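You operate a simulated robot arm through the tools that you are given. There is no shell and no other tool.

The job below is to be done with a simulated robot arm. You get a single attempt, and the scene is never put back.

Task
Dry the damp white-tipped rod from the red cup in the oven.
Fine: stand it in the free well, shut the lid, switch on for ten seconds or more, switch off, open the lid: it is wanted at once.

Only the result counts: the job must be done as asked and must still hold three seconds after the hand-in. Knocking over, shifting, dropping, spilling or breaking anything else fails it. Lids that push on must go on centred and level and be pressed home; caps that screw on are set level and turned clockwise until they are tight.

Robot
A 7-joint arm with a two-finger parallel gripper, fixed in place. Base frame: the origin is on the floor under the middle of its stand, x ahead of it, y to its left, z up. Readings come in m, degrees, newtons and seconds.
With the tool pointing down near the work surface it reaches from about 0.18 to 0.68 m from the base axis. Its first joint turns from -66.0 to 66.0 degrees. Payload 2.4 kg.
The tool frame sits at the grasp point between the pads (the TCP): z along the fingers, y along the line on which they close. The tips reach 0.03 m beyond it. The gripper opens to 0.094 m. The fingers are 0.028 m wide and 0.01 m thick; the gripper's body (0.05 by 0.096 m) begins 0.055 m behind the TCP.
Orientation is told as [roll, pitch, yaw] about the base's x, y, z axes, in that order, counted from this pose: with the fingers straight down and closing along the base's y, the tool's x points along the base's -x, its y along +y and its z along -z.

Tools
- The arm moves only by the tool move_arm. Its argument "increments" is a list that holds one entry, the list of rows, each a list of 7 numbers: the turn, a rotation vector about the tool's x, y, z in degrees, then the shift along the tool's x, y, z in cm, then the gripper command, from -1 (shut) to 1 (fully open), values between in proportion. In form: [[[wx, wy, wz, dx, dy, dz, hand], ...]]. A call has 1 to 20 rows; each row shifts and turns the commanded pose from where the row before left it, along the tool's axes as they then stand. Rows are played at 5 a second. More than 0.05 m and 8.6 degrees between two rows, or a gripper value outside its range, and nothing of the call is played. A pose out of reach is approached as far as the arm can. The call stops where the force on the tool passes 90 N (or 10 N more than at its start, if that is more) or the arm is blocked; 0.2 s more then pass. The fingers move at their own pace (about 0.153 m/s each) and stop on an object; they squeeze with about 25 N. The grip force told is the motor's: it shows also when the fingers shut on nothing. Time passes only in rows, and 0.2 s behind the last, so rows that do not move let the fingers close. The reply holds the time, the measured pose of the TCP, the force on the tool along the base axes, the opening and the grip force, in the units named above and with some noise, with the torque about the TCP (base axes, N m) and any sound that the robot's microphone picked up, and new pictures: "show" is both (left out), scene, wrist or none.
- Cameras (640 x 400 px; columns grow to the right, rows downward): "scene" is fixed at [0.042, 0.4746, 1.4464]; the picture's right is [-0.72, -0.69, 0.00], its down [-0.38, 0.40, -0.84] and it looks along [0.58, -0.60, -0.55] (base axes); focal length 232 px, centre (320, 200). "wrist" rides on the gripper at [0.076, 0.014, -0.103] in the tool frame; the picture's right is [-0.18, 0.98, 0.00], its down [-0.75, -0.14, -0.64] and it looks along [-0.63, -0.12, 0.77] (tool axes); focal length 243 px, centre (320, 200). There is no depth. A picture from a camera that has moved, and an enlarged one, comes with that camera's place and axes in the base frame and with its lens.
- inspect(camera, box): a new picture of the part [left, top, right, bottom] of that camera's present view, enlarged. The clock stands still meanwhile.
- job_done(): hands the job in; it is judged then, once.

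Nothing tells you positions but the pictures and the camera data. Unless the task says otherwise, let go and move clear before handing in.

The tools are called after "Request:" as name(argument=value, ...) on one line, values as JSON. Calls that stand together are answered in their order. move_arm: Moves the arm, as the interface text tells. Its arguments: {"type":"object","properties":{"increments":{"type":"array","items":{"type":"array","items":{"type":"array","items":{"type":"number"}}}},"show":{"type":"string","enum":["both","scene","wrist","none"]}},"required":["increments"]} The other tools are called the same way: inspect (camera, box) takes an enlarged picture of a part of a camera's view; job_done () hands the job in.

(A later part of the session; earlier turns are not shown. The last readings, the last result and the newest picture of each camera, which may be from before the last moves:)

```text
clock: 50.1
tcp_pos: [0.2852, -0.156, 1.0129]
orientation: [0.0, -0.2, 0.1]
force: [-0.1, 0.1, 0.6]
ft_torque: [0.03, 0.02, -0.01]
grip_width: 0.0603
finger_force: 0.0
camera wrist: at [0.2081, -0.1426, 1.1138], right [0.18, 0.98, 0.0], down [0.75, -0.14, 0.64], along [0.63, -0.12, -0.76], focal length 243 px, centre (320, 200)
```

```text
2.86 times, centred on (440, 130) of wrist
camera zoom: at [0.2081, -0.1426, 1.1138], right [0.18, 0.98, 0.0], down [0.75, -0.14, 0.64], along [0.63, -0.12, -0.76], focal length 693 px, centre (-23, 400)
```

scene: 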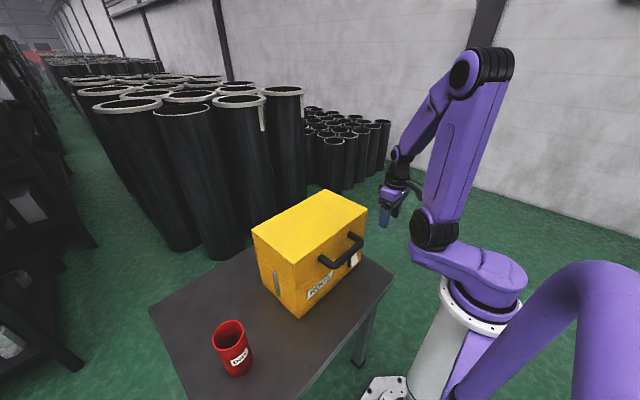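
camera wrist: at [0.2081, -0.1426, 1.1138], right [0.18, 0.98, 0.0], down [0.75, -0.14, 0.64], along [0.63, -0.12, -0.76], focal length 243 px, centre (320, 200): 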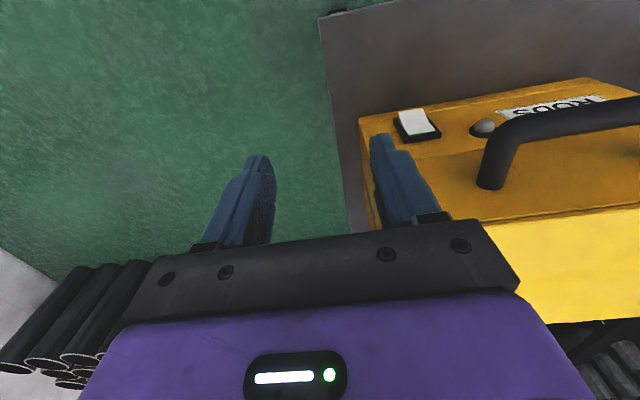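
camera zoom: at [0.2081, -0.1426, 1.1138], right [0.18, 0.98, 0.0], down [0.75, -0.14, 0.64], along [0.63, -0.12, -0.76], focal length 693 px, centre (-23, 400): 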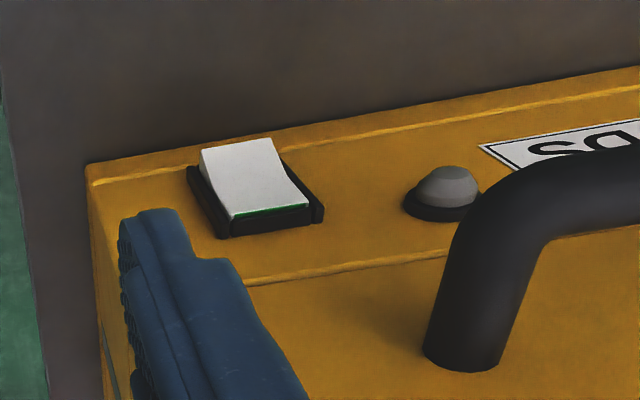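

The lamp is dark and the rocker's lower half stands out, so the oven is off. Pressing the lower half should switch it on, and pressing the upper half off. The rocker is centred near (0.36, -0.039, 0.795). I'll go down beside it with the fingers spread, so one finger does the pushing clear of the handle, and pitch the tips forward.

Request:
move_arm(increments=[[[0, 0, 0, 0, 0, 3.5, 0.7], [0, 0, 0, 0, 0, 4.0, 0.7], [0, 0, 0, 0, 0, 4.0, 0.7], [0, 0, 0, 0, 0, 4.0, 0.7], [0, 0, 0, 0, 0, 3.5, 0.7], [0, -6.7, 0, 0, 0, 0, 0.7], [0, -6.7, 0, 0, 0, 0, 0.7], [0, -6.6, 0, 0, 0, 0, 0.7], [0, 0, 0, 0, 0, 0, 0.7]]])

```text
clock: 52.1
tcp_pos: [0.2882, -0.1554, 0.8188]
orientation: [0.2, -17.1, -0.3]
force: [-0.1, 0.2, 0.2]
ft_torque: [0.01, -0.01, 0.0]
grip_width: 0.0797
finger_force: 0.1
out of reach, approached as far as the arm can: row 6
camera wrist: at [0.1833, -0.1409, 0.8947], right [0.18, 0.98, 0.06], down [0.53, -0.14, 0.84], along [0.83, -0.12, -0.55], focal length 243 px, centre (320, 200)
```

scene: 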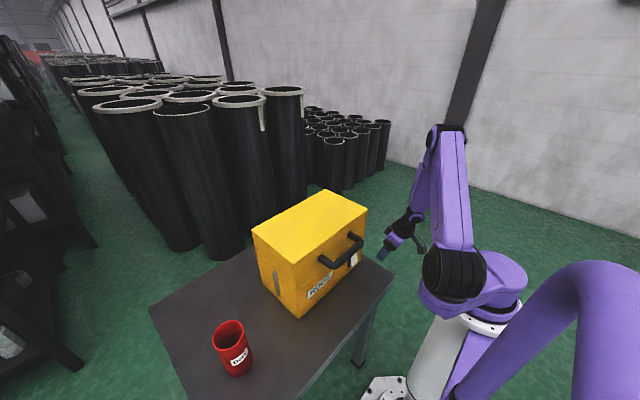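
wrist: 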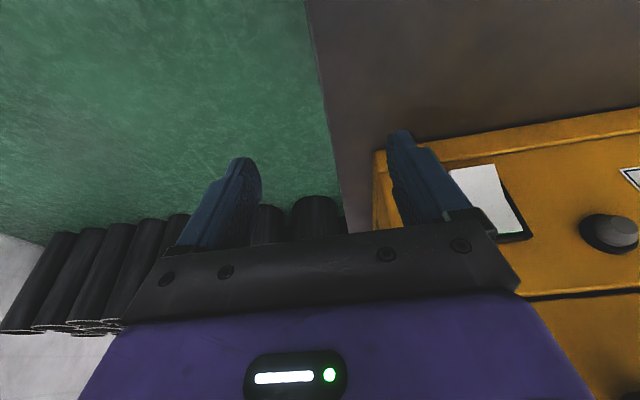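

I'm near the inner reach limit but in place beside the rocker. I'll move forward and sideways until the pushing finger is lined up in front of the rocker's lower half.

Request:
move_arm(increments=[[[0, 0, 0, -0.65, 2.5, 1.14, 0.7], [0, 0, 0, -0.65, 2.5, 1.14, 0.7], [0, 0, 0, 0, 2.1, 0, 0.7], [0, 0, 0, 0, 0, 0, 0.7], [0, 0, 0, 0, 0, 0, 0.7]]])

Request:
inspect(camera="wrist", box=[320, 80, 520, 240])

Request:
inspect(camera="scene", box=[310, 200, 430, 300])

```text
clock: 53.3
tcp_pos: [0.3149, -0.0907, 0.8097]
orientation: [0.5, -16.9, -0.2]
force: [0.1, 0.8, 0.1]
ft_torque: [-0.02, -0.01, -0.02]
grip_width: 0.0798
finger_force: 0.0
out of reach, approached as far as the arm can: row 3
camera wrist: at [0.2117, -0.0778, 0.8843], right [0.18, 0.98, 0.06], down [0.53, -0.15, 0.83], along [0.83, -0.11, -0.55], focal length 243 px, centre (320, 200)
```

scene: 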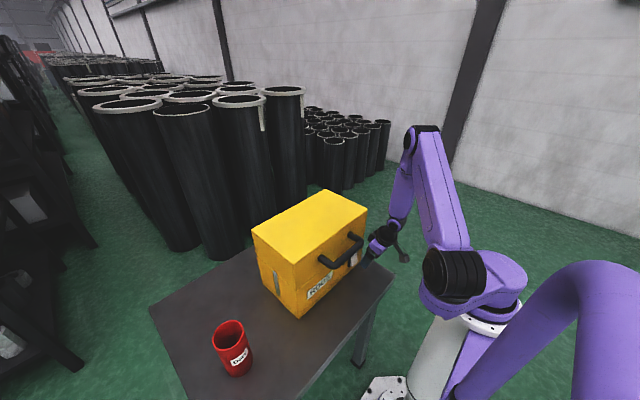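
wrist: 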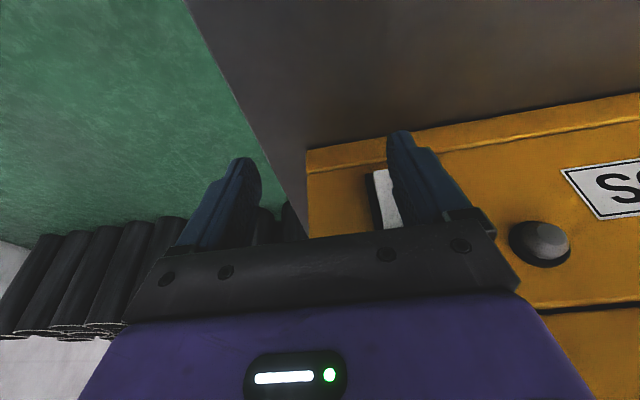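

```text
2.50 times, centred on (420, 160) of wrist
camera zoom: at [0.2117, -0.0778, 0.8843], right [0.18, 0.98, 0.06], down [0.53, -0.15, 0.83], along [0.83, -0.11, -0.55], focal length 606 px, centre (70, 300)
```

zoom: 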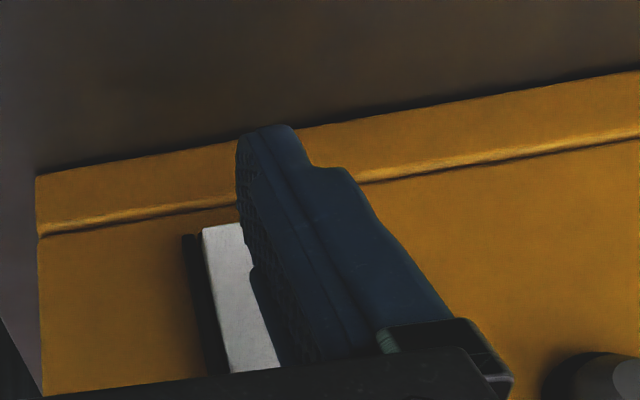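

```text
4.00 times, centred on (370, 250) of scene
camera zoom: at [0.042, 0.4747, 1.4464], right [-0.72, -0.69, 0.0], down [-0.38, 0.4, -0.84], along [0.58, -0.6, -0.55], focal length 926 px, centre (120, 0)
```

zoom: 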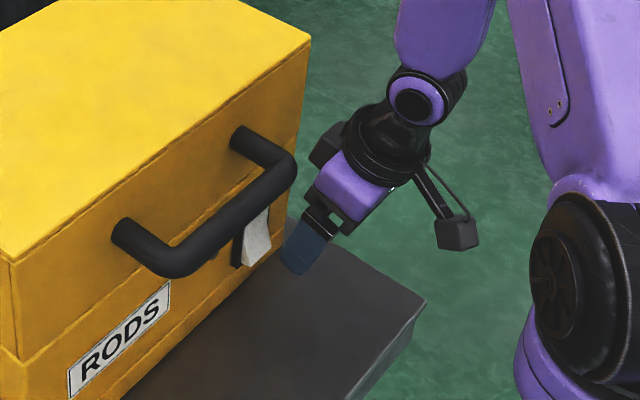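

The finger is right in front of the rocker. The arm is limited close to the base, so I'll inch forward and read the pose again.

Request:
move_arm(increments=[[[0, 0, 0, -0.94, 0, 0.34, 0.7], [0, 0, 0, 0, 0, 0, 0.7], [0, 0, 0, 0, 0, 0, 0.7]]], show="none")

```text
clock: 54.1
tcp_pos: [0.3239, -0.092, 0.8096]
orientation: [0.0, -17.1, -0.1]
force: [-0.1, 0.3, 0.0]
ft_torque: [-0.01, -0.03, 0.0]
grip_width: 0.0797
finger_force: 0.1
```

Request:
move_arm(increments=[[[0, 0, 0, 0.23, 0.5, 0.77, 0.7], [0, 0, 0, 0, 0, 0, 0.7], [0, 0, 0, 0, 0, 0, 0.7]]])

Request:
inspect(camera="scene", box=[320, 210, 400, 290])

Request:
inspect(camera="wrist", box=[320, 80, 520, 240])

```text
clock: 54.9
tcp_pos: [0.3249, -0.0879, 0.8016]
orientation: [0.5, -16.9, -0.2]
force: [0.3, 0.5, -0.1]
ft_torque: [0.0, 0.0, -0.02]
grip_width: 0.0802
finger_force: 0.1
camera wrist: at [0.2216, -0.0747, 0.8762], right [0.18, 0.98, 0.06], down [0.53, -0.15, 0.83], along [0.83, -0.11, -0.55], focal length 243 px, centre (320, 200)
```

scene: 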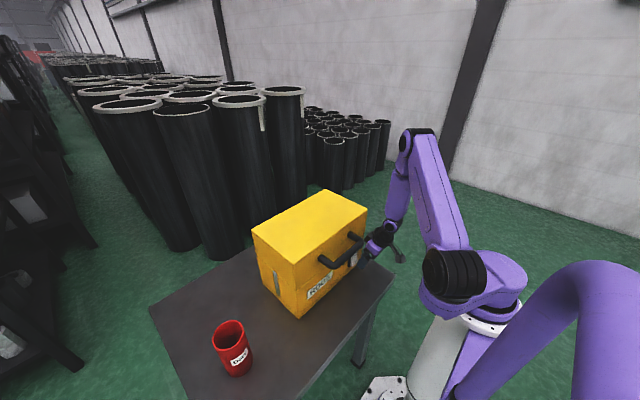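
wrist: 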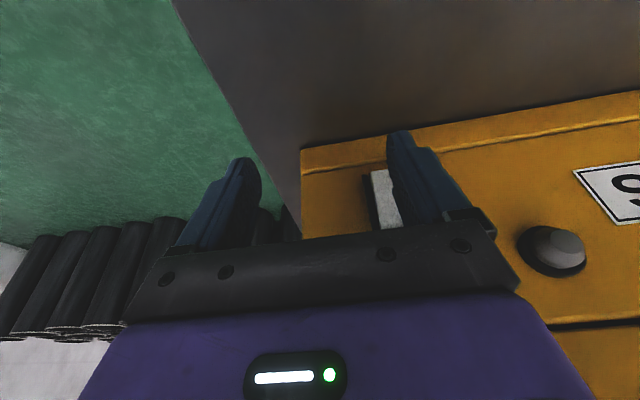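

```text
5.00 times, centred on (360, 250) of scene
camera zoom: at [0.042, 0.4746, 1.4464], right [-0.72, -0.69, 0.0], down [-0.38, 0.4, -0.84], along [0.58, -0.6, -0.55], focal length 1158 px, centre (120, -50)
```

zoom: 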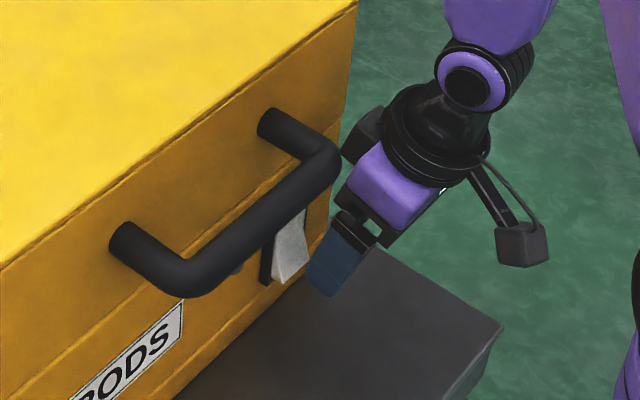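

```text
2.50 times, centred on (420, 160) of wrist
camera zoom: at [0.2216, -0.0747, 0.8762], right [0.18, 0.98, 0.06], down [0.53, -0.15, 0.83], along [0.83, -0.11, -0.55], focal length 606 px, centre (70, 300)
```

zoom: 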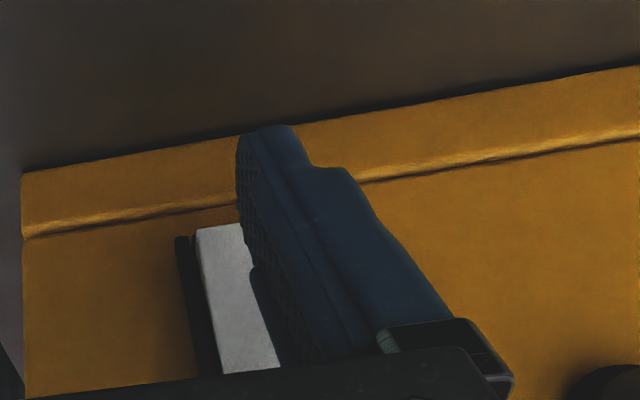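

The finger is at the level of the rocker's lower half. I'll push forward in small steps, listening for a click.

Request:
move_arm(increments=[[[0, 0, 0, -0.19, 0, 0.06, 0.7], [0, 0, 0, -0.19, 0, 0.06, 0.7], [0, 0, 0, -0.19, 0, 0.06, 0.7], [0, 0, 0, 0, 0, 0, 0.7]]], show="none")

```text
clock: 55.9
tcp_pos: [0.3299, -0.0881, 0.7994]
orientation: [0.2, -17.0, -0.2]
force: [0.1, -0.7, -0.3]
ft_torque: [0.01, -0.04, 0.05]
grip_width: 0.0798
finger_force: 0.1
```

Request:
move_arm(increments=[[[0, 0, 0, -0.19, 0, 0.06, 0.7], [0, 0, 0, -0.19, 0, 0.06, 0.7], [0, 0, 0, 0, 0, 0, 0.7]]], show="none")

```text
clock: 56.7
tcp_pos: [0.334, -0.0873, 0.7991]
orientation: [0.1, -17.1, -0.1]
force: [0.3, 0.0, -0.3]
ft_torque: [-0.03, 0.0, 0.03]
grip_width: 0.0801
finger_force: 0.1
```

Request:
move_arm(increments=[[[0, 0, 0, -0.19, 0, 0.06, 0.7], [0, 0, 0, -0.19, 0, 0.06, 0.7], [0, 0, 0, 0, 0, 0, 0.7]]])

Request:
inspect(camera="wrist", box=[320, 80, 520, 240])

Request:
inspect(camera="scene", box=[320, 210, 400, 290])

```text
clock: 57.5
tcp_pos: [0.3383, -0.0861, 0.7988]
orientation: [0.1, -17.1, -0.1]
force: [0.0, -0.3, -0.7]
ft_torque: [0.0, 0.04, -0.01]
grip_width: 0.0802
finger_force: 0.1
camera wrist: at [0.2346, -0.0731, 0.8743], right [0.18, 0.98, 0.06], down [0.53, -0.14, 0.83], along [0.83, -0.12, -0.55], focal length 243 px, centre (320, 200)
```

scene: 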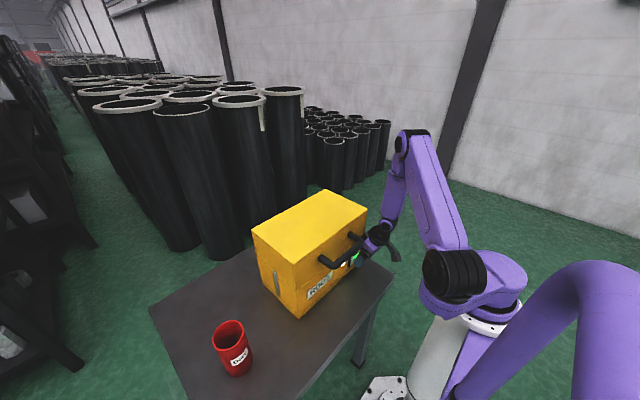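
wrist: 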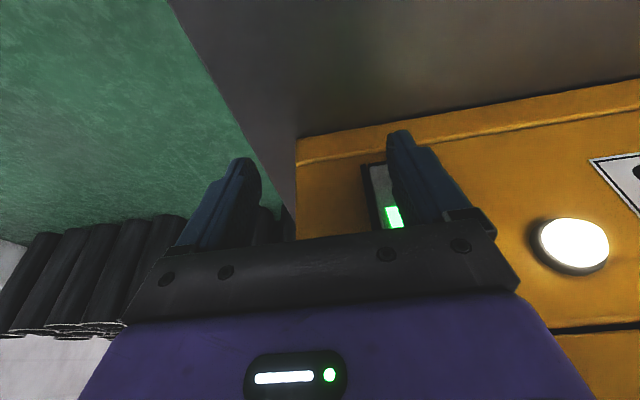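

```text
2.50 times, centred on (420, 160) of wrist
camera zoom: at [0.2346, -0.0731, 0.8743], right [0.18, 0.98, 0.06], down [0.53, -0.14, 0.83], along [0.83, -0.12, -0.55], focal length 606 px, centre (70, 300)
```

zoom: 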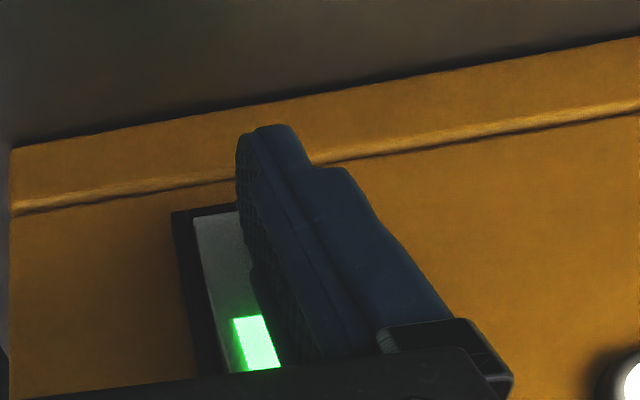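

```text
5.00 times, centred on (360, 250) of scene
camera zoom: at [0.042, 0.4746, 1.4464], right [-0.72, -0.69, 0.0], down [-0.38, 0.4, -0.84], along [0.58, -0.6, -0.55], focal length 1158 px, centre (120, -50)
```

zoom: 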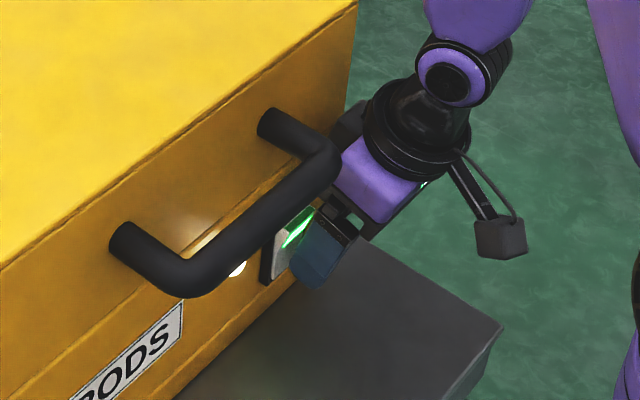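

The lamp and the rocker's green light came on at about t≈57.4, so the oven is on with the lid shut. I'll back off a little and rise to the level of the rocker's upper half while it runs.

Request:
move_arm(increments=[[[0, 0, 0, 0.96, 0, -0.29, 0.7], [0, 0, 0, 0.96, 0, -0.29, 0.7], [0, 0, 0, -0.53, 0, -1.72, 0.7], [0, 0, 0, -0.5, 0, -1.65, 0.7], [0, 0, 0, 0, 0, 0, 0.7], [0, 0, 0, 0, 0, 0, 0.7]]])

Request:
inspect(camera="wrist", box=[320, 80, 620, 280])

Request:
inspect(camera="scene", box=[310, 200, 410, 300])

```text
clock: 58.9
tcp_pos: [0.319, -0.0907, 0.838]
orientation: [0.1, -17.2, 0.0]
force: [0.8, 0.2, -0.9]
ft_torque: [0.01, 0.01, -0.02]
grip_width: 0.08
finger_force: 0.0
out of reach, approached as far as the arm can: row 2
camera wrist: at [0.2171, -0.0773, 0.913], right [0.18, 0.98, 0.06], down [0.53, -0.14, 0.83], along [0.83, -0.12, -0.55], focal length 243 px, centre (320, 200)
```

scene: 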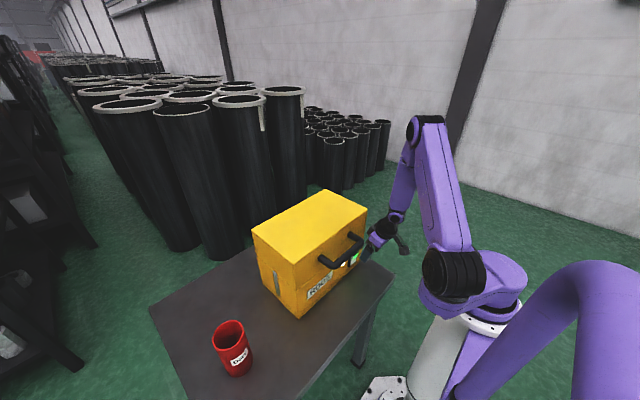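
wrist: 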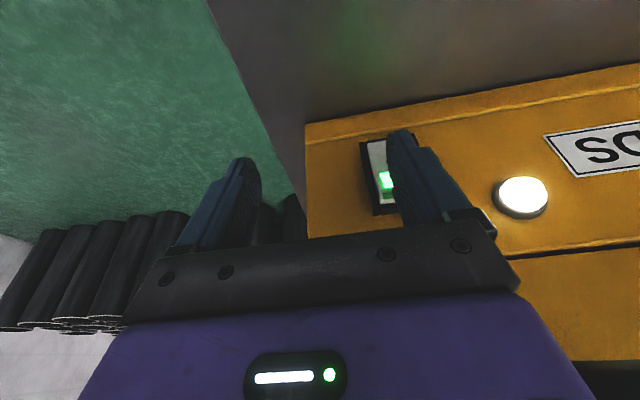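

```text
2.00 times, centred on (470, 180) of wrist
camera zoom: at [0.2171, -0.0773, 0.913], right [0.18, 0.98, 0.06], down [0.53, -0.14, 0.83], along [0.83, -0.12, -0.55], focal length 485 px, centre (20, 240)
```

zoom: 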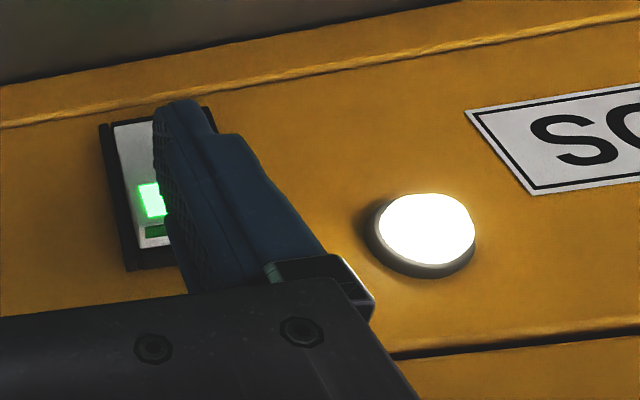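

```text
4.00 times, centred on (360, 250) of scene
camera zoom: at [0.042, 0.4746, 1.4464], right [-0.72, -0.69, 0.0], down [-0.38, 0.4, -0.84], along [0.58, -0.6, -0.55], focal length 926 px, centre (160, 0)
```

zoom: 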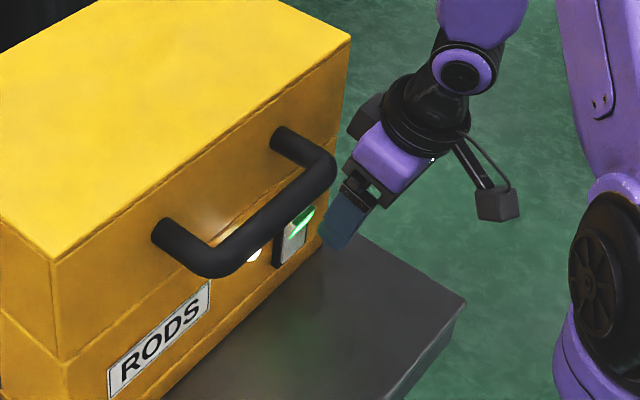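

The lamp and green light stay lit. Now I'll wait it out, about 13 seconds.

Request:
move_arm(increments=[[[0, 0, 0, 0, 0, 0, 0.7], [0, 0, 0, 0, 0, 0, 0.7], [0, 0, 0, 0, 0, 0, 0.7], [0, 0, 0, 0, 0, 0, 0.7], [0, 0, 0, 0, 0, 0, 0.7], [0, 0, 0, 0, 0, 0, 0.7], [0, 0, 0, 0, 0, 0, 0.7], [0, 0, 0, 0, 0, 0, 0.7], [0, 0, 0, 0, 0, 0, 0.7], [0, 0, 0, 0, 0, 0, 0.7], [0, 0, 0, 0, 0, 0, 0.7], [0, 0, 0, 0, 0, 0, 0.7], [0, 0, 0, 0, 0, 0, 0.7], [0, 0, 0, 0, 0, 0, 0.7], [0, 0, 0, 0, 0, 0, 0.7], [0, 0, 0, 0, 0, 0, 0.7], [0, 0, 0, 0, 0, 0, 0.7], [0, 0, 0, 0, 0, 0, 0.7], [0, 0, 0, 0, 0, 0, 0.7], [0, 0, 0, 0, 0, 0, 0.7]]], show="none")

Request:
move_arm(increments=[[[0, 0, 0, 0, 0, 0, 0.7], [0, 0, 0, 0, 0, 0, 0.7], [0, 0, 0, 0, 0, 0, 0.7], [0, 0, 0, 0, 0, 0, 0.7], [0, 0, 0, 0, 0, 0, 0.7], [0, 0, 0, 0, 0, 0, 0.7], [0, 0, 0, 0, 0, 0, 0.7], [0, 0, 0, 0, 0, 0, 0.7], [0, 0, 0, 0, 0, 0, 0.7], [0, 0, 0, 0, 0, 0, 0.7], [0, 0, 0, 0, 0, 0, 0.7], [0, 0, 0, 0, 0, 0, 0.7], [0, 0, 0, 0, 0, 0, 0.7], [0, 0, 0, 0, 0, 0, 0.7], [0, 0, 0, 0, 0, 0, 0.7], [0, 0, 0, 0, 0, 0, 0.7], [0, 0, 0, 0, 0, 0, 0.7], [0, 0, 0, 0, 0, 0, 0.7], [0, 0, 0, 0, 0, 0, 0.7], [0, 0, 0, 0, 0, 0, 0.7]]], show="none")

Request:
move_arm(increments=[[[0, 0, 0, 0, 0, 0, 0.7], [0, 0, 0, 0, 0, 0, 0.7], [0, 0, 0, 0, 0, 0, 0.7], [0, 0, 0, 0, 0, 0, 0.7], [0, 0, 0, 0, 0, 0, 0.7], [0, 0, 0, 0, 0, 0, 0.7], [0, 0, 0, 0, 0, 0, 0.7], [0, 0, 0, 0, 0, 0, 0.7], [0, 0, 0, 0, 0, 0, 0.7], [0, 0, 0, 0, 0, 0, 0.7], [0, 0, 0, 0, 0, 0, 0.7], [0, 0, 0, 0, 0, 0, 0.7], [0, 0, 0, 0, 0, 0, 0.7], [0, 0, 0, 0, 0, 0, 0.7], [0, 0, 0, 0, 0, 0, 0.7], [0, 0, 0, 0, 0, 0, 0.7], [0, 0, 0, 0, 0, 0, 0.7], [0, 0, 0, 0, 0, 0, 0.7], [0, 0, 0, 0, 0, 0, 0.7], [0, 0, 0, 0, 0, 0, 0.7]]], show="scene")

```text
clock: 63.1
tcp_pos: [0.3204, -0.0912, 0.8383]
orientation: [0.2, -17.1, -0.2]
force: [0.5, -0.1, 0.2]
ft_torque: [0.01, 0.02, -0.01]
grip_width: 0.0798
finger_force: 0.1
```

```text
clock: 67.3
tcp_pos: [0.3199, -0.0915, 0.8376]
orientation: [0.1, -17.2, -0.1]
force: [1.0, -0.7, -1.0]
ft_torque: [0.0, -0.01, -0.03]
grip_width: 0.08
finger_force: 0.0
```

```text
clock: 71.5
tcp_pos: [0.32, -0.0912, 0.8379]
orientation: [0.1, -17.1, -0.1]
force: [0.3, 0.0, 0.6]
ft_torque: [0.02, 0.02, 0.0]
grip_width: 0.0799
finger_force: 0.1
```

scene: 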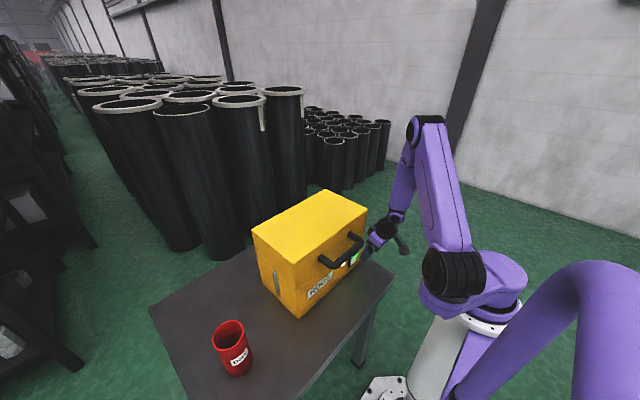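

It has been on for about 14 seconds. Now I'll push the rocker's upper half in small steps to switch it off.

Request:
move_arm(increments=[[[0, 0, 0, -0.42, 0.3, 0.34, 0.7], [0, 0, 0, -0.38, 0, 0.12, 0.7], [0, 0, 0, -0.19, 0, 0.06, 0.7], [0, 0, 0, -0.19, 0, 0.06, 0.7], [0, 0, 0, 0, 0, 0, 0.7]]])

Request:
inspect(camera="scene", box=[320, 210, 400, 290])

```text
clock: 72.7
tcp_pos: [0.333, -0.0882, 0.835]
orientation: [0.1, -17.1, -0.1]
force: [-3.5, 0.6, 1.2]
ft_torque: [0.06, 0.06, 0.14]
grip_width: 0.0797
finger_force: 0.1
camera wrist: at [0.2301, -0.0745, 0.9102], right [0.18, 0.98, 0.06], down [0.53, -0.14, 0.83], along [0.83, -0.12, -0.55], focal length 243 px, centre (320, 200)
```

scene: 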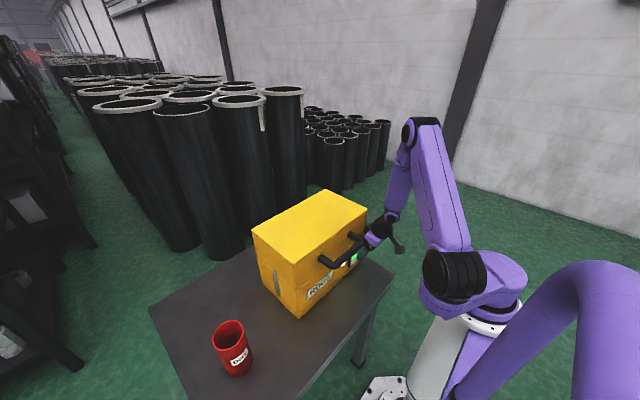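
wrist: 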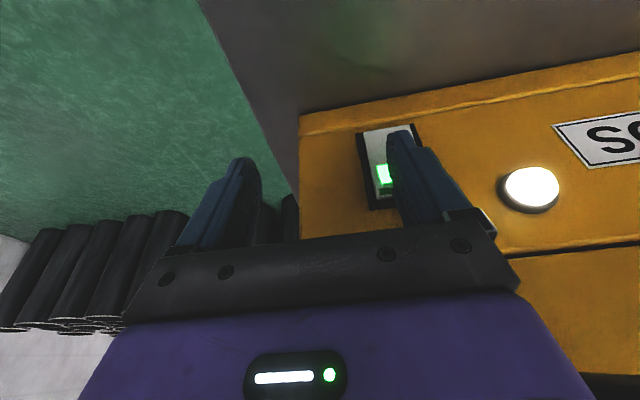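

```text
5.00 times, centred on (360, 250) of scene
camera zoom: at [0.0419, 0.4746, 1.4464], right [-0.72, -0.69, 0.0], down [-0.38, 0.4, -0.84], along [0.58, -0.6, -0.55], focal length 1158 px, centre (120, -50)
```

zoom: 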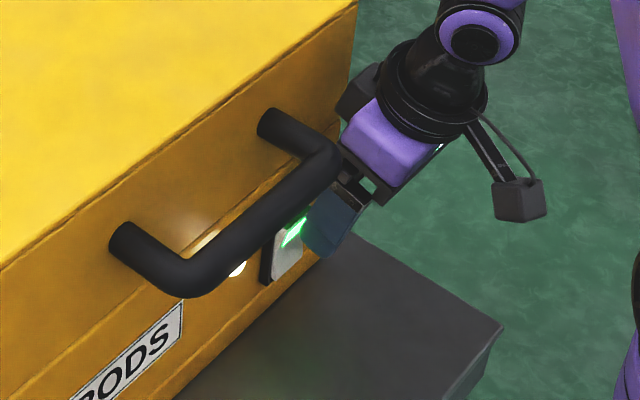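

Contact with the upper half (3.5 N), still lit. A few more millimetres.

Request:
move_arm(increments=[[[0, 0, 0, -0.19, 0, 0.06, 0.7], [0, 0, 0, -0.19, 0, 0.06, 0.7], [0, 0, 0, 0, 0, 0, 0.7]]], show="wrist")

```text
clock: 73.5
tcp_pos: [0.3356, -0.087, 0.8353]
orientation: [0.2, -16.9, -0.1]
force: [-17.4, 0.0, 9.0]
ft_torque: [0.29, 0.24, 0.69]
grip_width: 0.0795
finger_force: 0.1
camera wrist: at [0.2329, -0.0744, 0.9104], right [0.18, 0.98, 0.06], down [0.53, -0.14, 0.83], along [0.83, -0.12, -0.55], focal length 243 px, centre (320, 200)
```

wrist: 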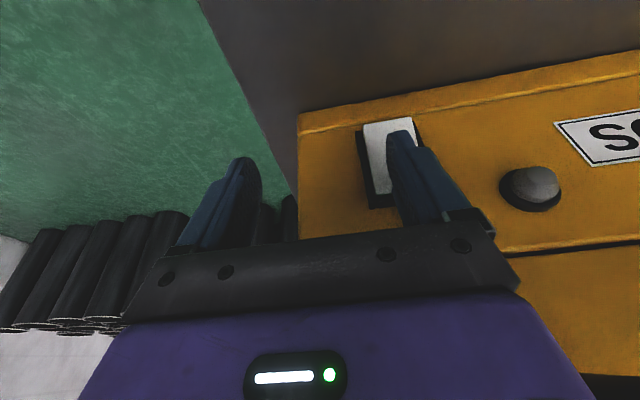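

The lamp went dark and the rocker flipped, so the oven is off. I'll back away from the switch, move aside, straighten the tool and rise.

Request:
move_arm(increments=[[[0, 0, 0, 0.6, 0, -0.18, 0.7], [0, 0, 0, 0.6, 0, -0.18, 0.7], [0, 0, 0, 0, -3.0, 0, 0.7], [0, 0, 0, 0, -3.5, 0, 0.7], [0, 8.5, 0, 0, 0, 0, 0.7], [0, 8.5, 0, 0, 0, 0, 0.7], [0, 0, 0, -0.5, 0, -3.5, 0.7], [0, 0, 0, -0.5, 0, -4.5, 0.7], [0, 0, 0, -0.5, 0, -4.5, 0.5], [0, 0, 0, -0.5, 0, -4.5, 0.3], [0, 0, 0, -1.0, 0, -4.5, 0.02], [0, 0, 0, -2.0, 0, -4.5, 0.02], [0, 0, 0, -2.0, 2.5, 0, 0.02], [0, 0, 0, -2.0, 4.0, 0, 0.02], [0, 0, 0, 0, 4.0, 0, 0.02], [0, 0, 0, 0, 4.0, 0, 0.02], [0, 0, 0, 0, 4.0, 0, 0.02], [0, 0, 0, 0, 0, 0, 0.02]]])

Request:
inspect(camera="scene", box=[240, 180, 380, 320])

```text
clock: 77.3
tcp_pos: [0.4147, 0.0331, 1.0869]
orientation: [0.0, -0.1, -0.2]
force: [-0.2, -0.6, -0.6]
ft_torque: [0.02, -0.02, -0.02]
grip_width: 0.0481
finger_force: 0.1
out of reach, approached as far as the arm can: row 7
camera wrist: at [0.3387, 0.0465, 1.1881], right [0.19, 0.98, 0.0], down [0.75, -0.14, 0.64], along [0.63, -0.12, -0.77], focal length 243 px, centre (320, 200)
```

scene: 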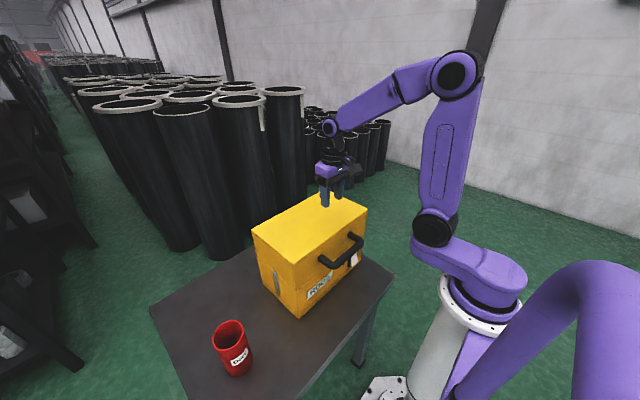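
wrist: 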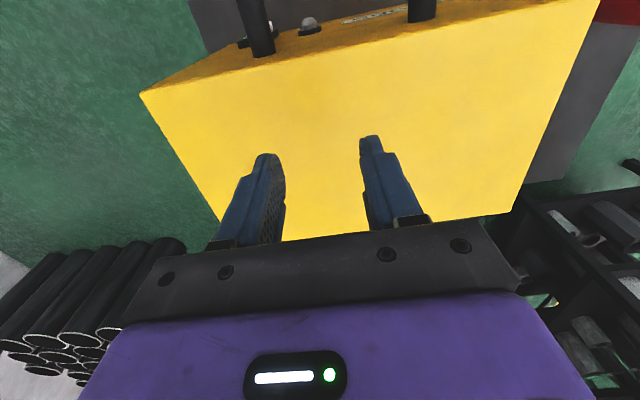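

```text
2.86 times, centred on (310, 250) of scene
camera zoom: at [0.042, 0.4747, 1.4464], right [-0.72, -0.69, 0.0], down [-0.38, 0.4, -0.84], along [0.58, -0.6, -0.55], focal length 662 px, centre (349, 57)
```

zoom: 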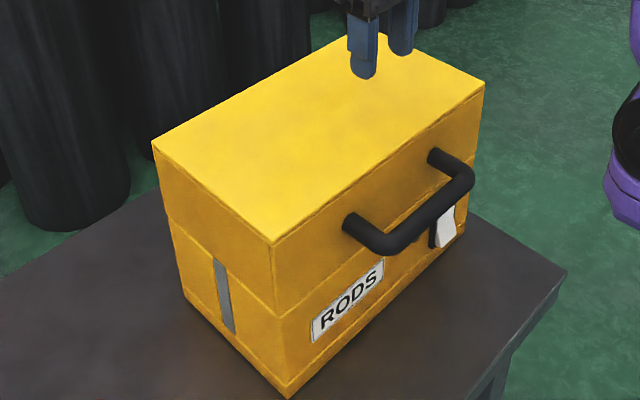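

The oven body hasn't moved, the lamp is off and the lid is shut. Next I need to open the lid, so I'll turn the gripper back to straddle the bar and hover above it.

Request:
move_arm(increments=[[[0, 0, 8.2, 0, 0, 0, 0.02], [0, 0, 8.2, 0, 0, 0, 0.02], [0, 0, 8.2, 0, 0, 0, 0.02], [0, 0, 8.2, 0, 0, 0, 0.02], [0, 0, 8.2, 0, 0, 0, 0.02], [0, 0, 8.2, 0, 0, 0, 0.02], [0, 0, 8.2, 0, 0, 0, 0.02], [0, 0, 8.2, 0, 0, 0, 0.02], [0, 0, 8.2, 0, 0, 0, 0.02], [0, 0, 8.2, 0, 0, 0, 0.02], [0, 0, 8.0, 0, 0, 0, 0.02], [0, 0, 0, 1.6, -3.0, 0, 0.02], [0, 0, 0, 1.6, -3.5, 0, 0.02], [0, 0, 0, 0, -3.2, 0, 0.02], [0, 0, 0, 0, 0, 0, 0.02]]])

Request:
inspect(camera="wrist", box=[200, 0, 440, 180])

Request:
inspect(camera="scene", box=[280, 180, 380, 280])

```text
clock: 80.5
tcp_pos: [0.317, 0.0618, 1.0846]
orientation: [0.1, 0.0, -90.1]
force: [-0.2, 0.4, 0.1]
ft_torque: [-0.02, 0.0, 0.04]
grip_width: 0.0481
finger_force: 0.0
camera wrist: at [0.3316, 0.1375, 1.1878], right [0.98, -0.19, 0.0], down [-0.14, -0.75, 0.64], along [-0.12, -0.63, -0.77], focal length 243 px, centre (320, 200)
```

scene: 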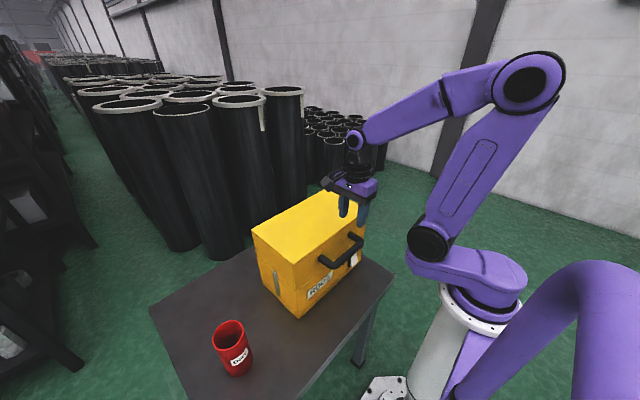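
wrist: 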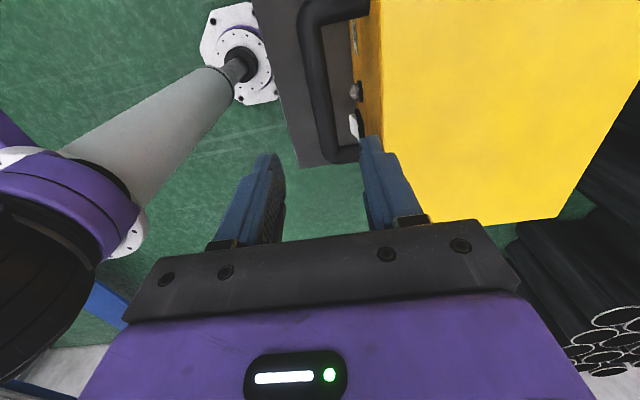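

```text
2.22 times, centred on (320, 90) of wrist
camera zoom: at [0.3316, 0.1375, 1.1878], right [0.98, -0.19, 0.0], down [-0.14, -0.75, 0.64], along [-0.12, -0.63, -0.77], focal length 539 px, centre (320, 444)
```

zoom: 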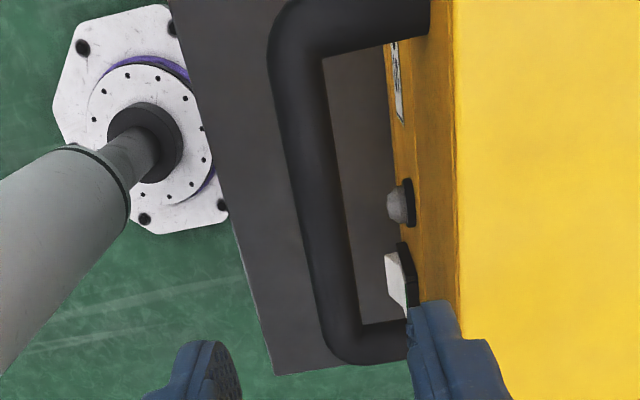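

```text
4.00 times, centred on (330, 230) of scene
camera zoom: at [0.042, 0.4747, 1.4464], right [-0.72, -0.69, 0.0], down [-0.38, 0.4, -0.84], along [0.58, -0.6, -0.55], focal length 926 px, centre (280, 80)
```

zoom: 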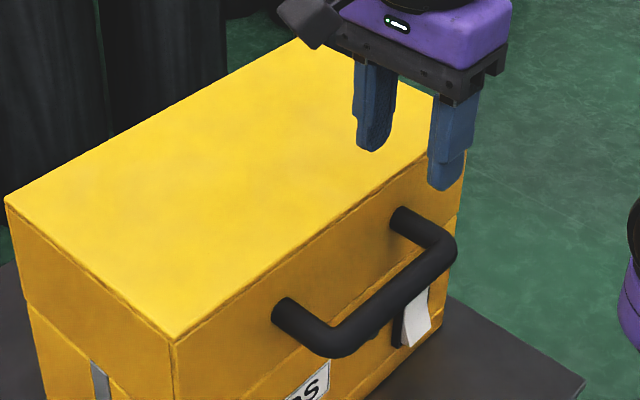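

The bar of the shut lid is at about x=0.318, z=0.938, directly below the gripper. I'll lower with the fingers spread around it.

Request:
move_arm(increments=[[[0, 0, 0, 0, 0.1, 3.5, 0.25], [0, 0, 0, 0, 0, 3.5, 0.25], [0, 0, 0, 0, 0, 3.0, 0.25], [0, 0, 0, 0, 0, 2.0, 0.25], [0, 0, 0, 0, 0, 0, 0.25], [0, 0, 0, 0, 0, 0, 0.25]]])

Request:
inspect(camera="wrist", box=[220, 40, 420, 240])

Request:
inspect(camera="scene", box=[280, 180, 380, 280])

```text
clock: 81.9
tcp_pos: [0.3178, 0.0644, 0.9663]
orientation: [0.1, 0.1, -90.1]
force: [0.4, 0.1, -0.1]
ft_torque: [0.0, -0.04, 0.0]
grip_width: 0.0587
finger_force: 0.1
camera wrist: at [0.3332, 0.1387, 1.0688], right [0.98, -0.19, 0.0], down [-0.14, -0.75, 0.64], along [-0.12, -0.63, -0.77], focal length 243 px, centre (320, 200)
```

scene: 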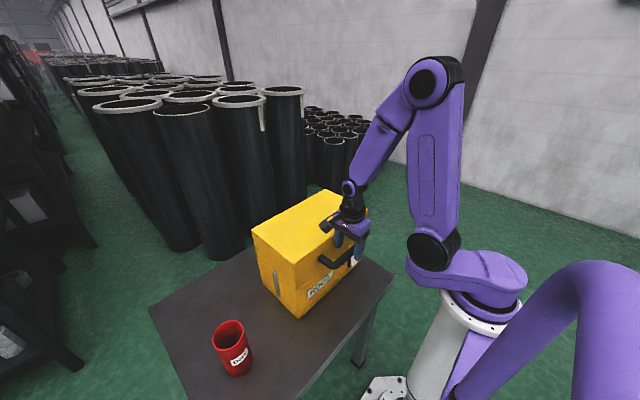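
wrist: 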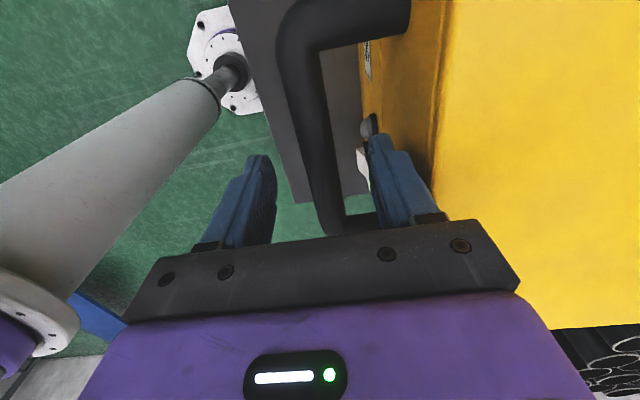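

```text
2.00 times, centred on (320, 140) of wrist
camera zoom: at [0.3332, 0.1387, 1.0688], right [0.98, -0.19, 0.0], down [-0.14, -0.75, 0.64], along [-0.12, -0.63, -0.77], focal length 485 px, centre (320, 320)
```

zoom: 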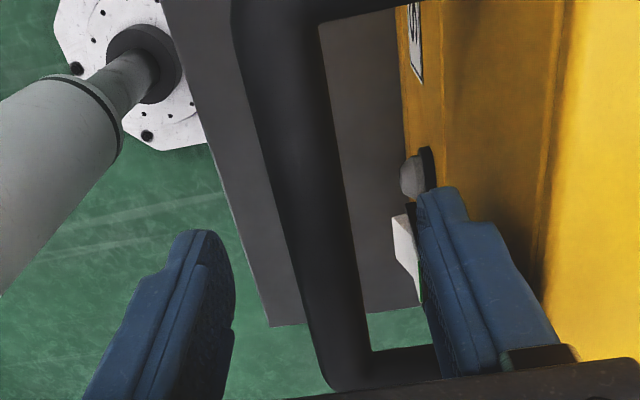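

```text
4.00 times, centred on (330, 230) of scene
camera zoom: at [0.042, 0.4746, 1.4464], right [-0.72, -0.69, 0.0], down [-0.38, 0.4, -0.84], along [0.58, -0.6, -0.55], focal length 926 px, centre (280, 80)
```

zoom: 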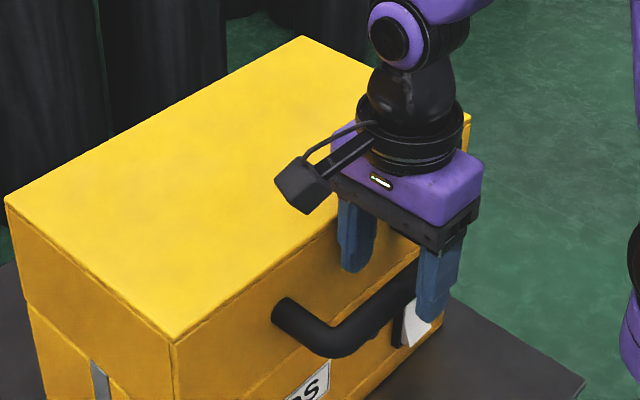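

The bar is between the fingers. I'll go down the last bit and pitch forward slightly so the lower finger gets under the bar.

Request:
move_arm(increments=[[[0, 0, 0, 0, 0, 1.0, 0.25], [0, 0, 0, 0, 0, 0.8, 0.25], [-5, 0, 0, 0, -0.15, 0, 0.25], [-5, 0, 0, 0, -0.15, 0, 0.25], [0, 0, 0, 0, 0, 0, 0.0], [0, 0, 0, 0, 0, 0, 0.0]]])

Request:
inspect(camera="wrist", box=[220, 40, 420, 240])

```text
clock: 83.3
tcp_pos: [0.3178, 0.0622, 0.9473]
orientation: [10.2, 0.1, -90.0]
force: [-0.1, 0.3, 0.3]
ft_torque: [-0.01, -0.03, 0.01]
grip_width: 0.0469
finger_force: 0.1
camera wrist: at [0.3131, 0.1386, 1.0511], right [0.97, -0.19, 0.17], down [-0.25, -0.75, 0.61], along [0.02, -0.63, -0.78], focal length 243 px, centre (320, 200)
```

scene: 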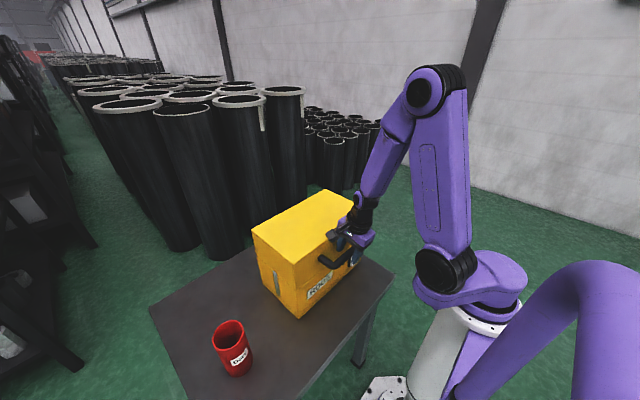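
wrist: 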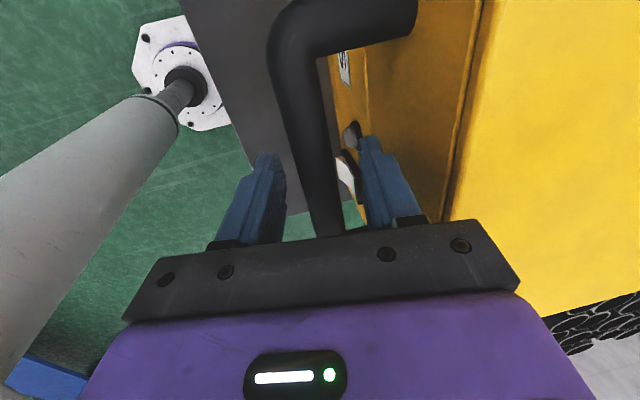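

```text
2.00 times, centred on (320, 140) of wrist
camera zoom: at [0.3131, 0.1386, 1.0511], right [0.97, -0.19, 0.17], down [-0.25, -0.75, 0.61], along [0.02, -0.63, -0.78], focal length 485 px, centre (320, 320)
```

zoom: 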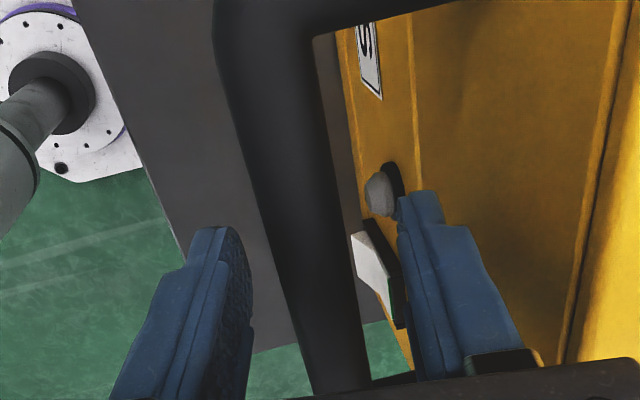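

Request:
move_arm(increments=[[[0, 0, 0, 0, -0.4, 0, -0.2], [0, 0, 0, 0, 0, 0, -0.45], [0, 0, 0, 0, 0, 0, -0.45], [0, 0, 0, 0, 0, 0, -0.45]]], show="wrist")

Request:
inspect(camera="wrist", box=[220, 40, 420, 240])

```text
clock: 84.3
tcp_pos: [0.3118, 0.0633, 0.9484]
orientation: [10.2, 0.1, -90.2]
force: [0.3, 0.6, 0.2]
ft_torque: [-0.02, -0.01, -0.02]
grip_width: 0.0261
finger_force: 0.0
camera wrist: at [0.309, 0.1383, 1.0507], right [0.97, -0.19, 0.17], down [-0.25, -0.75, 0.61], along [0.02, -0.63, -0.78], focal length 243 px, centre (320, 200)
```

wrist: 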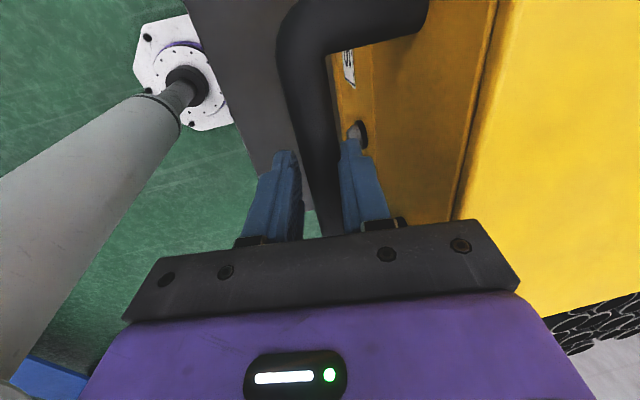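

```text
2.00 times, centred on (320, 140) of wrist
camera zoom: at [0.309, 0.1383, 1.0507], right [0.97, -0.19, 0.17], down [-0.25, -0.75, 0.61], along [0.02, -0.63, -0.78], focal length 485 px, centre (320, 320)
```

zoom: 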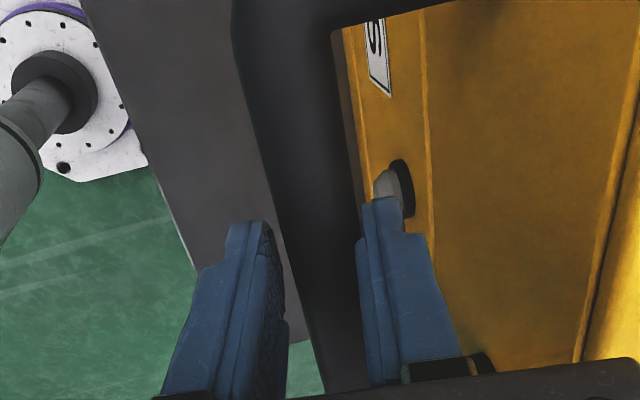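

The bar is nearly centred. I'll close softly onto it in steps and watch the width and forces.

Request:
move_arm(increments=[[[0, 0, 0, 0, 0, 0, -0.55], [0, 0, 0, 0, 0, 0, -0.62], [0, 0, 0, 0, 0, 0, -0.68], [0, 0, 0, 0, 0, 0, -0.68]]], show="none")

```text
clock: 85.3
tcp_pos: [0.3141, 0.0623, 0.9495]
orientation: [10.3, 0.2, -90.2]
force: [14.0, 2.2, 3.6]
ft_torque: [-0.2, -0.28, 0.04]
grip_width: 0.0232
finger_force: 7.6
```

The far finger touched first, so the bar is 2–3 mm off-centre. I'll ease off, shift to centre on it and close again.

Request:
move_arm(increments=[[[0, 0, 0, 0, 0.13, 0, -0.5], [0, 0, 0, 0, 0.13, 0, -0.5], [0, 0, 0, 0, 0, 0, -0.55], [0, 0, 0, 0, 0, 0, -0.6], [0, 0, 0, 0, 0, 0, -0.6]]], show="none")

```text
clock: 86.5
tcp_pos: [0.314, 0.0623, 0.9471]
orientation: [10.0, 0.2, -90.0]
force: [0.6, 1.9, -3.2]
ft_torque: [0.2, 0.07, 0.17]
grip_width: 0.0218
finger_force: 44.7
```

The bar is now gripped evenly (net side force about zero, bar diameter about 22 mm). I'll lighten the squeeze and lift the lid a little along its arc as a test.

Request:
move_arm(increments=[[[0, 0, 0, 0, 0, 0, -0.57], [-0.5, 0, 0, 0, 0.39, -0.73, -0.57], [0, 0, 0, 0, 0, 0, -0.57]]])

Request:
inspect(camera="scene", box=[245, 200, 365, 320])

```text
clock: 87.3
tcp_pos: [0.3156, 0.0632, 0.9559]
orientation: [10.4, 0.3, -90.1]
force: [-7.8, -2.3, -2.0]
ft_torque: [-0.11, 0.4, 0.25]
grip_width: 0.0217
finger_force: 45.2
camera wrist: at [0.3121, 0.1388, 1.0594], right [0.97, -0.19, 0.18], down [-0.26, -0.76, 0.6], along [0.02, -0.63, -0.78], focal length 243 px, centre (320, 200)
```

scene: 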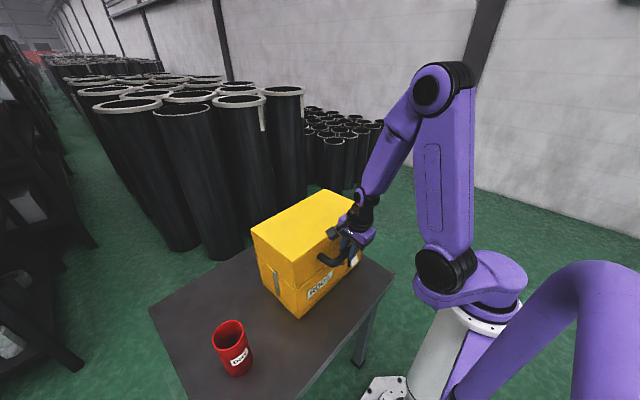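
wrist: 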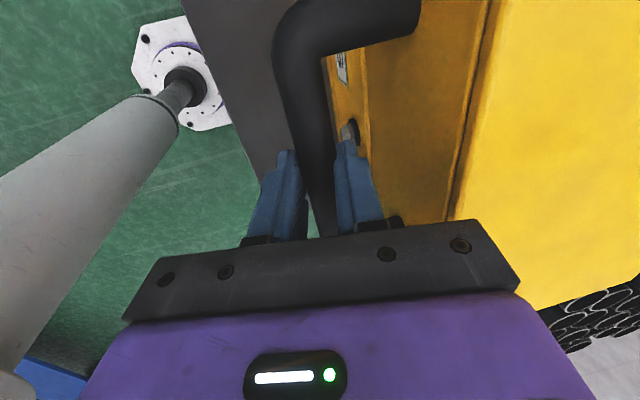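

```text
3.33 times, centred on (305, 260) of scene
camera zoom: at [0.0418, 0.4746, 1.4465], right [-0.72, -0.69, 0.0], down [-0.38, 0.4, -0.84], along [0.58, -0.6, -0.55], focal length 772 px, centre (370, 0)
```

zoom: 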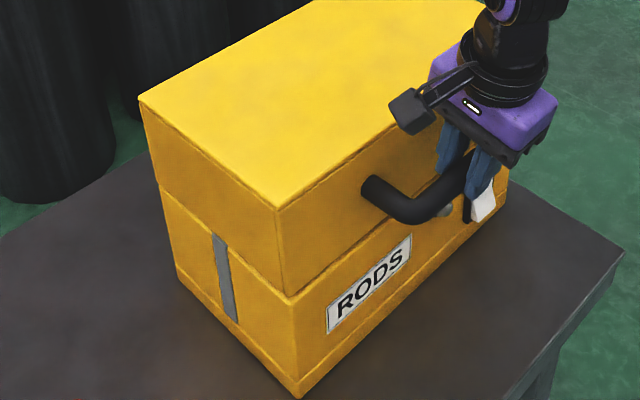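

The lid is lifting; there's a small sideways force of about 8 N. I'll loosen the grip to a near-touch and continue the arc in small steps.

Request:
move_arm(increments=[[[-0.5, 0, 0, 0, 0.35, -0.73, -0.52], [-0.5, 0, 0, 0, 0.42, -0.71, -0.5], [-0.5, 0, 0, 0, 0.44, -0.7, -0.48], [0, 0, 0, 0, 0, 0, -0.48]]])

Request:
inspect(camera="scene", box=[245, 200, 365, 320])

```text
clock: 88.3
tcp_pos: [0.3252, 0.0633, 0.9798]
orientation: [11.9, 0.2, -90.1]
force: [-10.3, -3.8, 0.6]
ft_torque: [-0.09, 0.28, 0.09]
grip_width: 0.03
finger_force: 5.5
camera wrist: at [0.318, 0.1392, 1.0828], right [0.96, -0.19, 0.2], down [-0.27, -0.75, 0.6], along [0.04, -0.63, -0.78], focal length 243 px, centre (320, 200)
```

scene: 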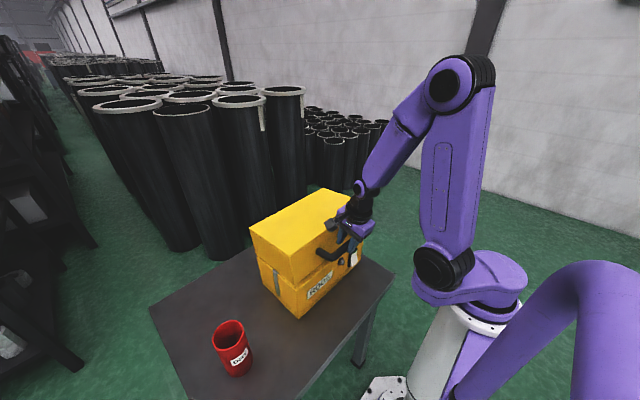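
wrist: 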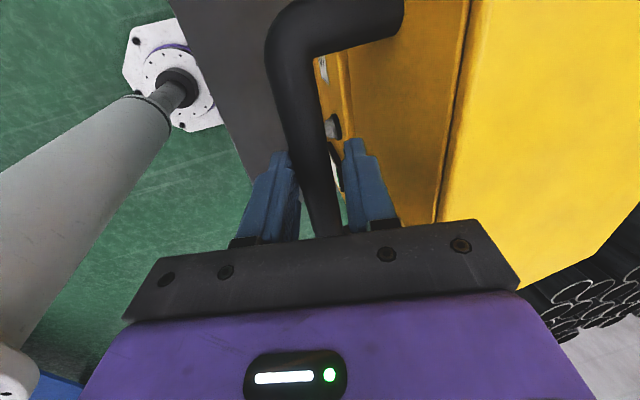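

```text
3.33 times, centred on (305, 260) of scene
camera zoom: at [0.0417, 0.4746, 1.4465], right [-0.72, -0.69, 0.0], down [-0.38, 0.4, -0.84], along [0.58, -0.6, -0.55], focal length 772 px, centre (370, 0)
```

zoom: 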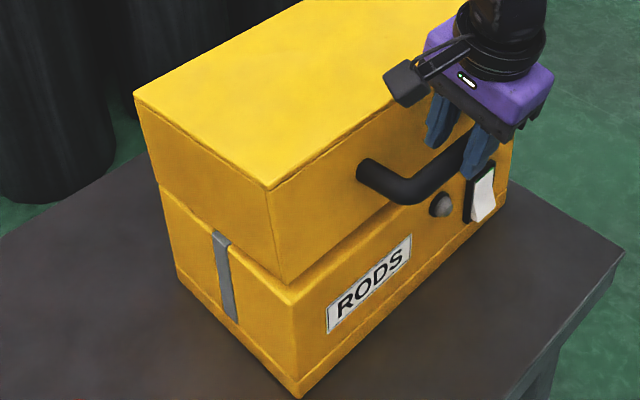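

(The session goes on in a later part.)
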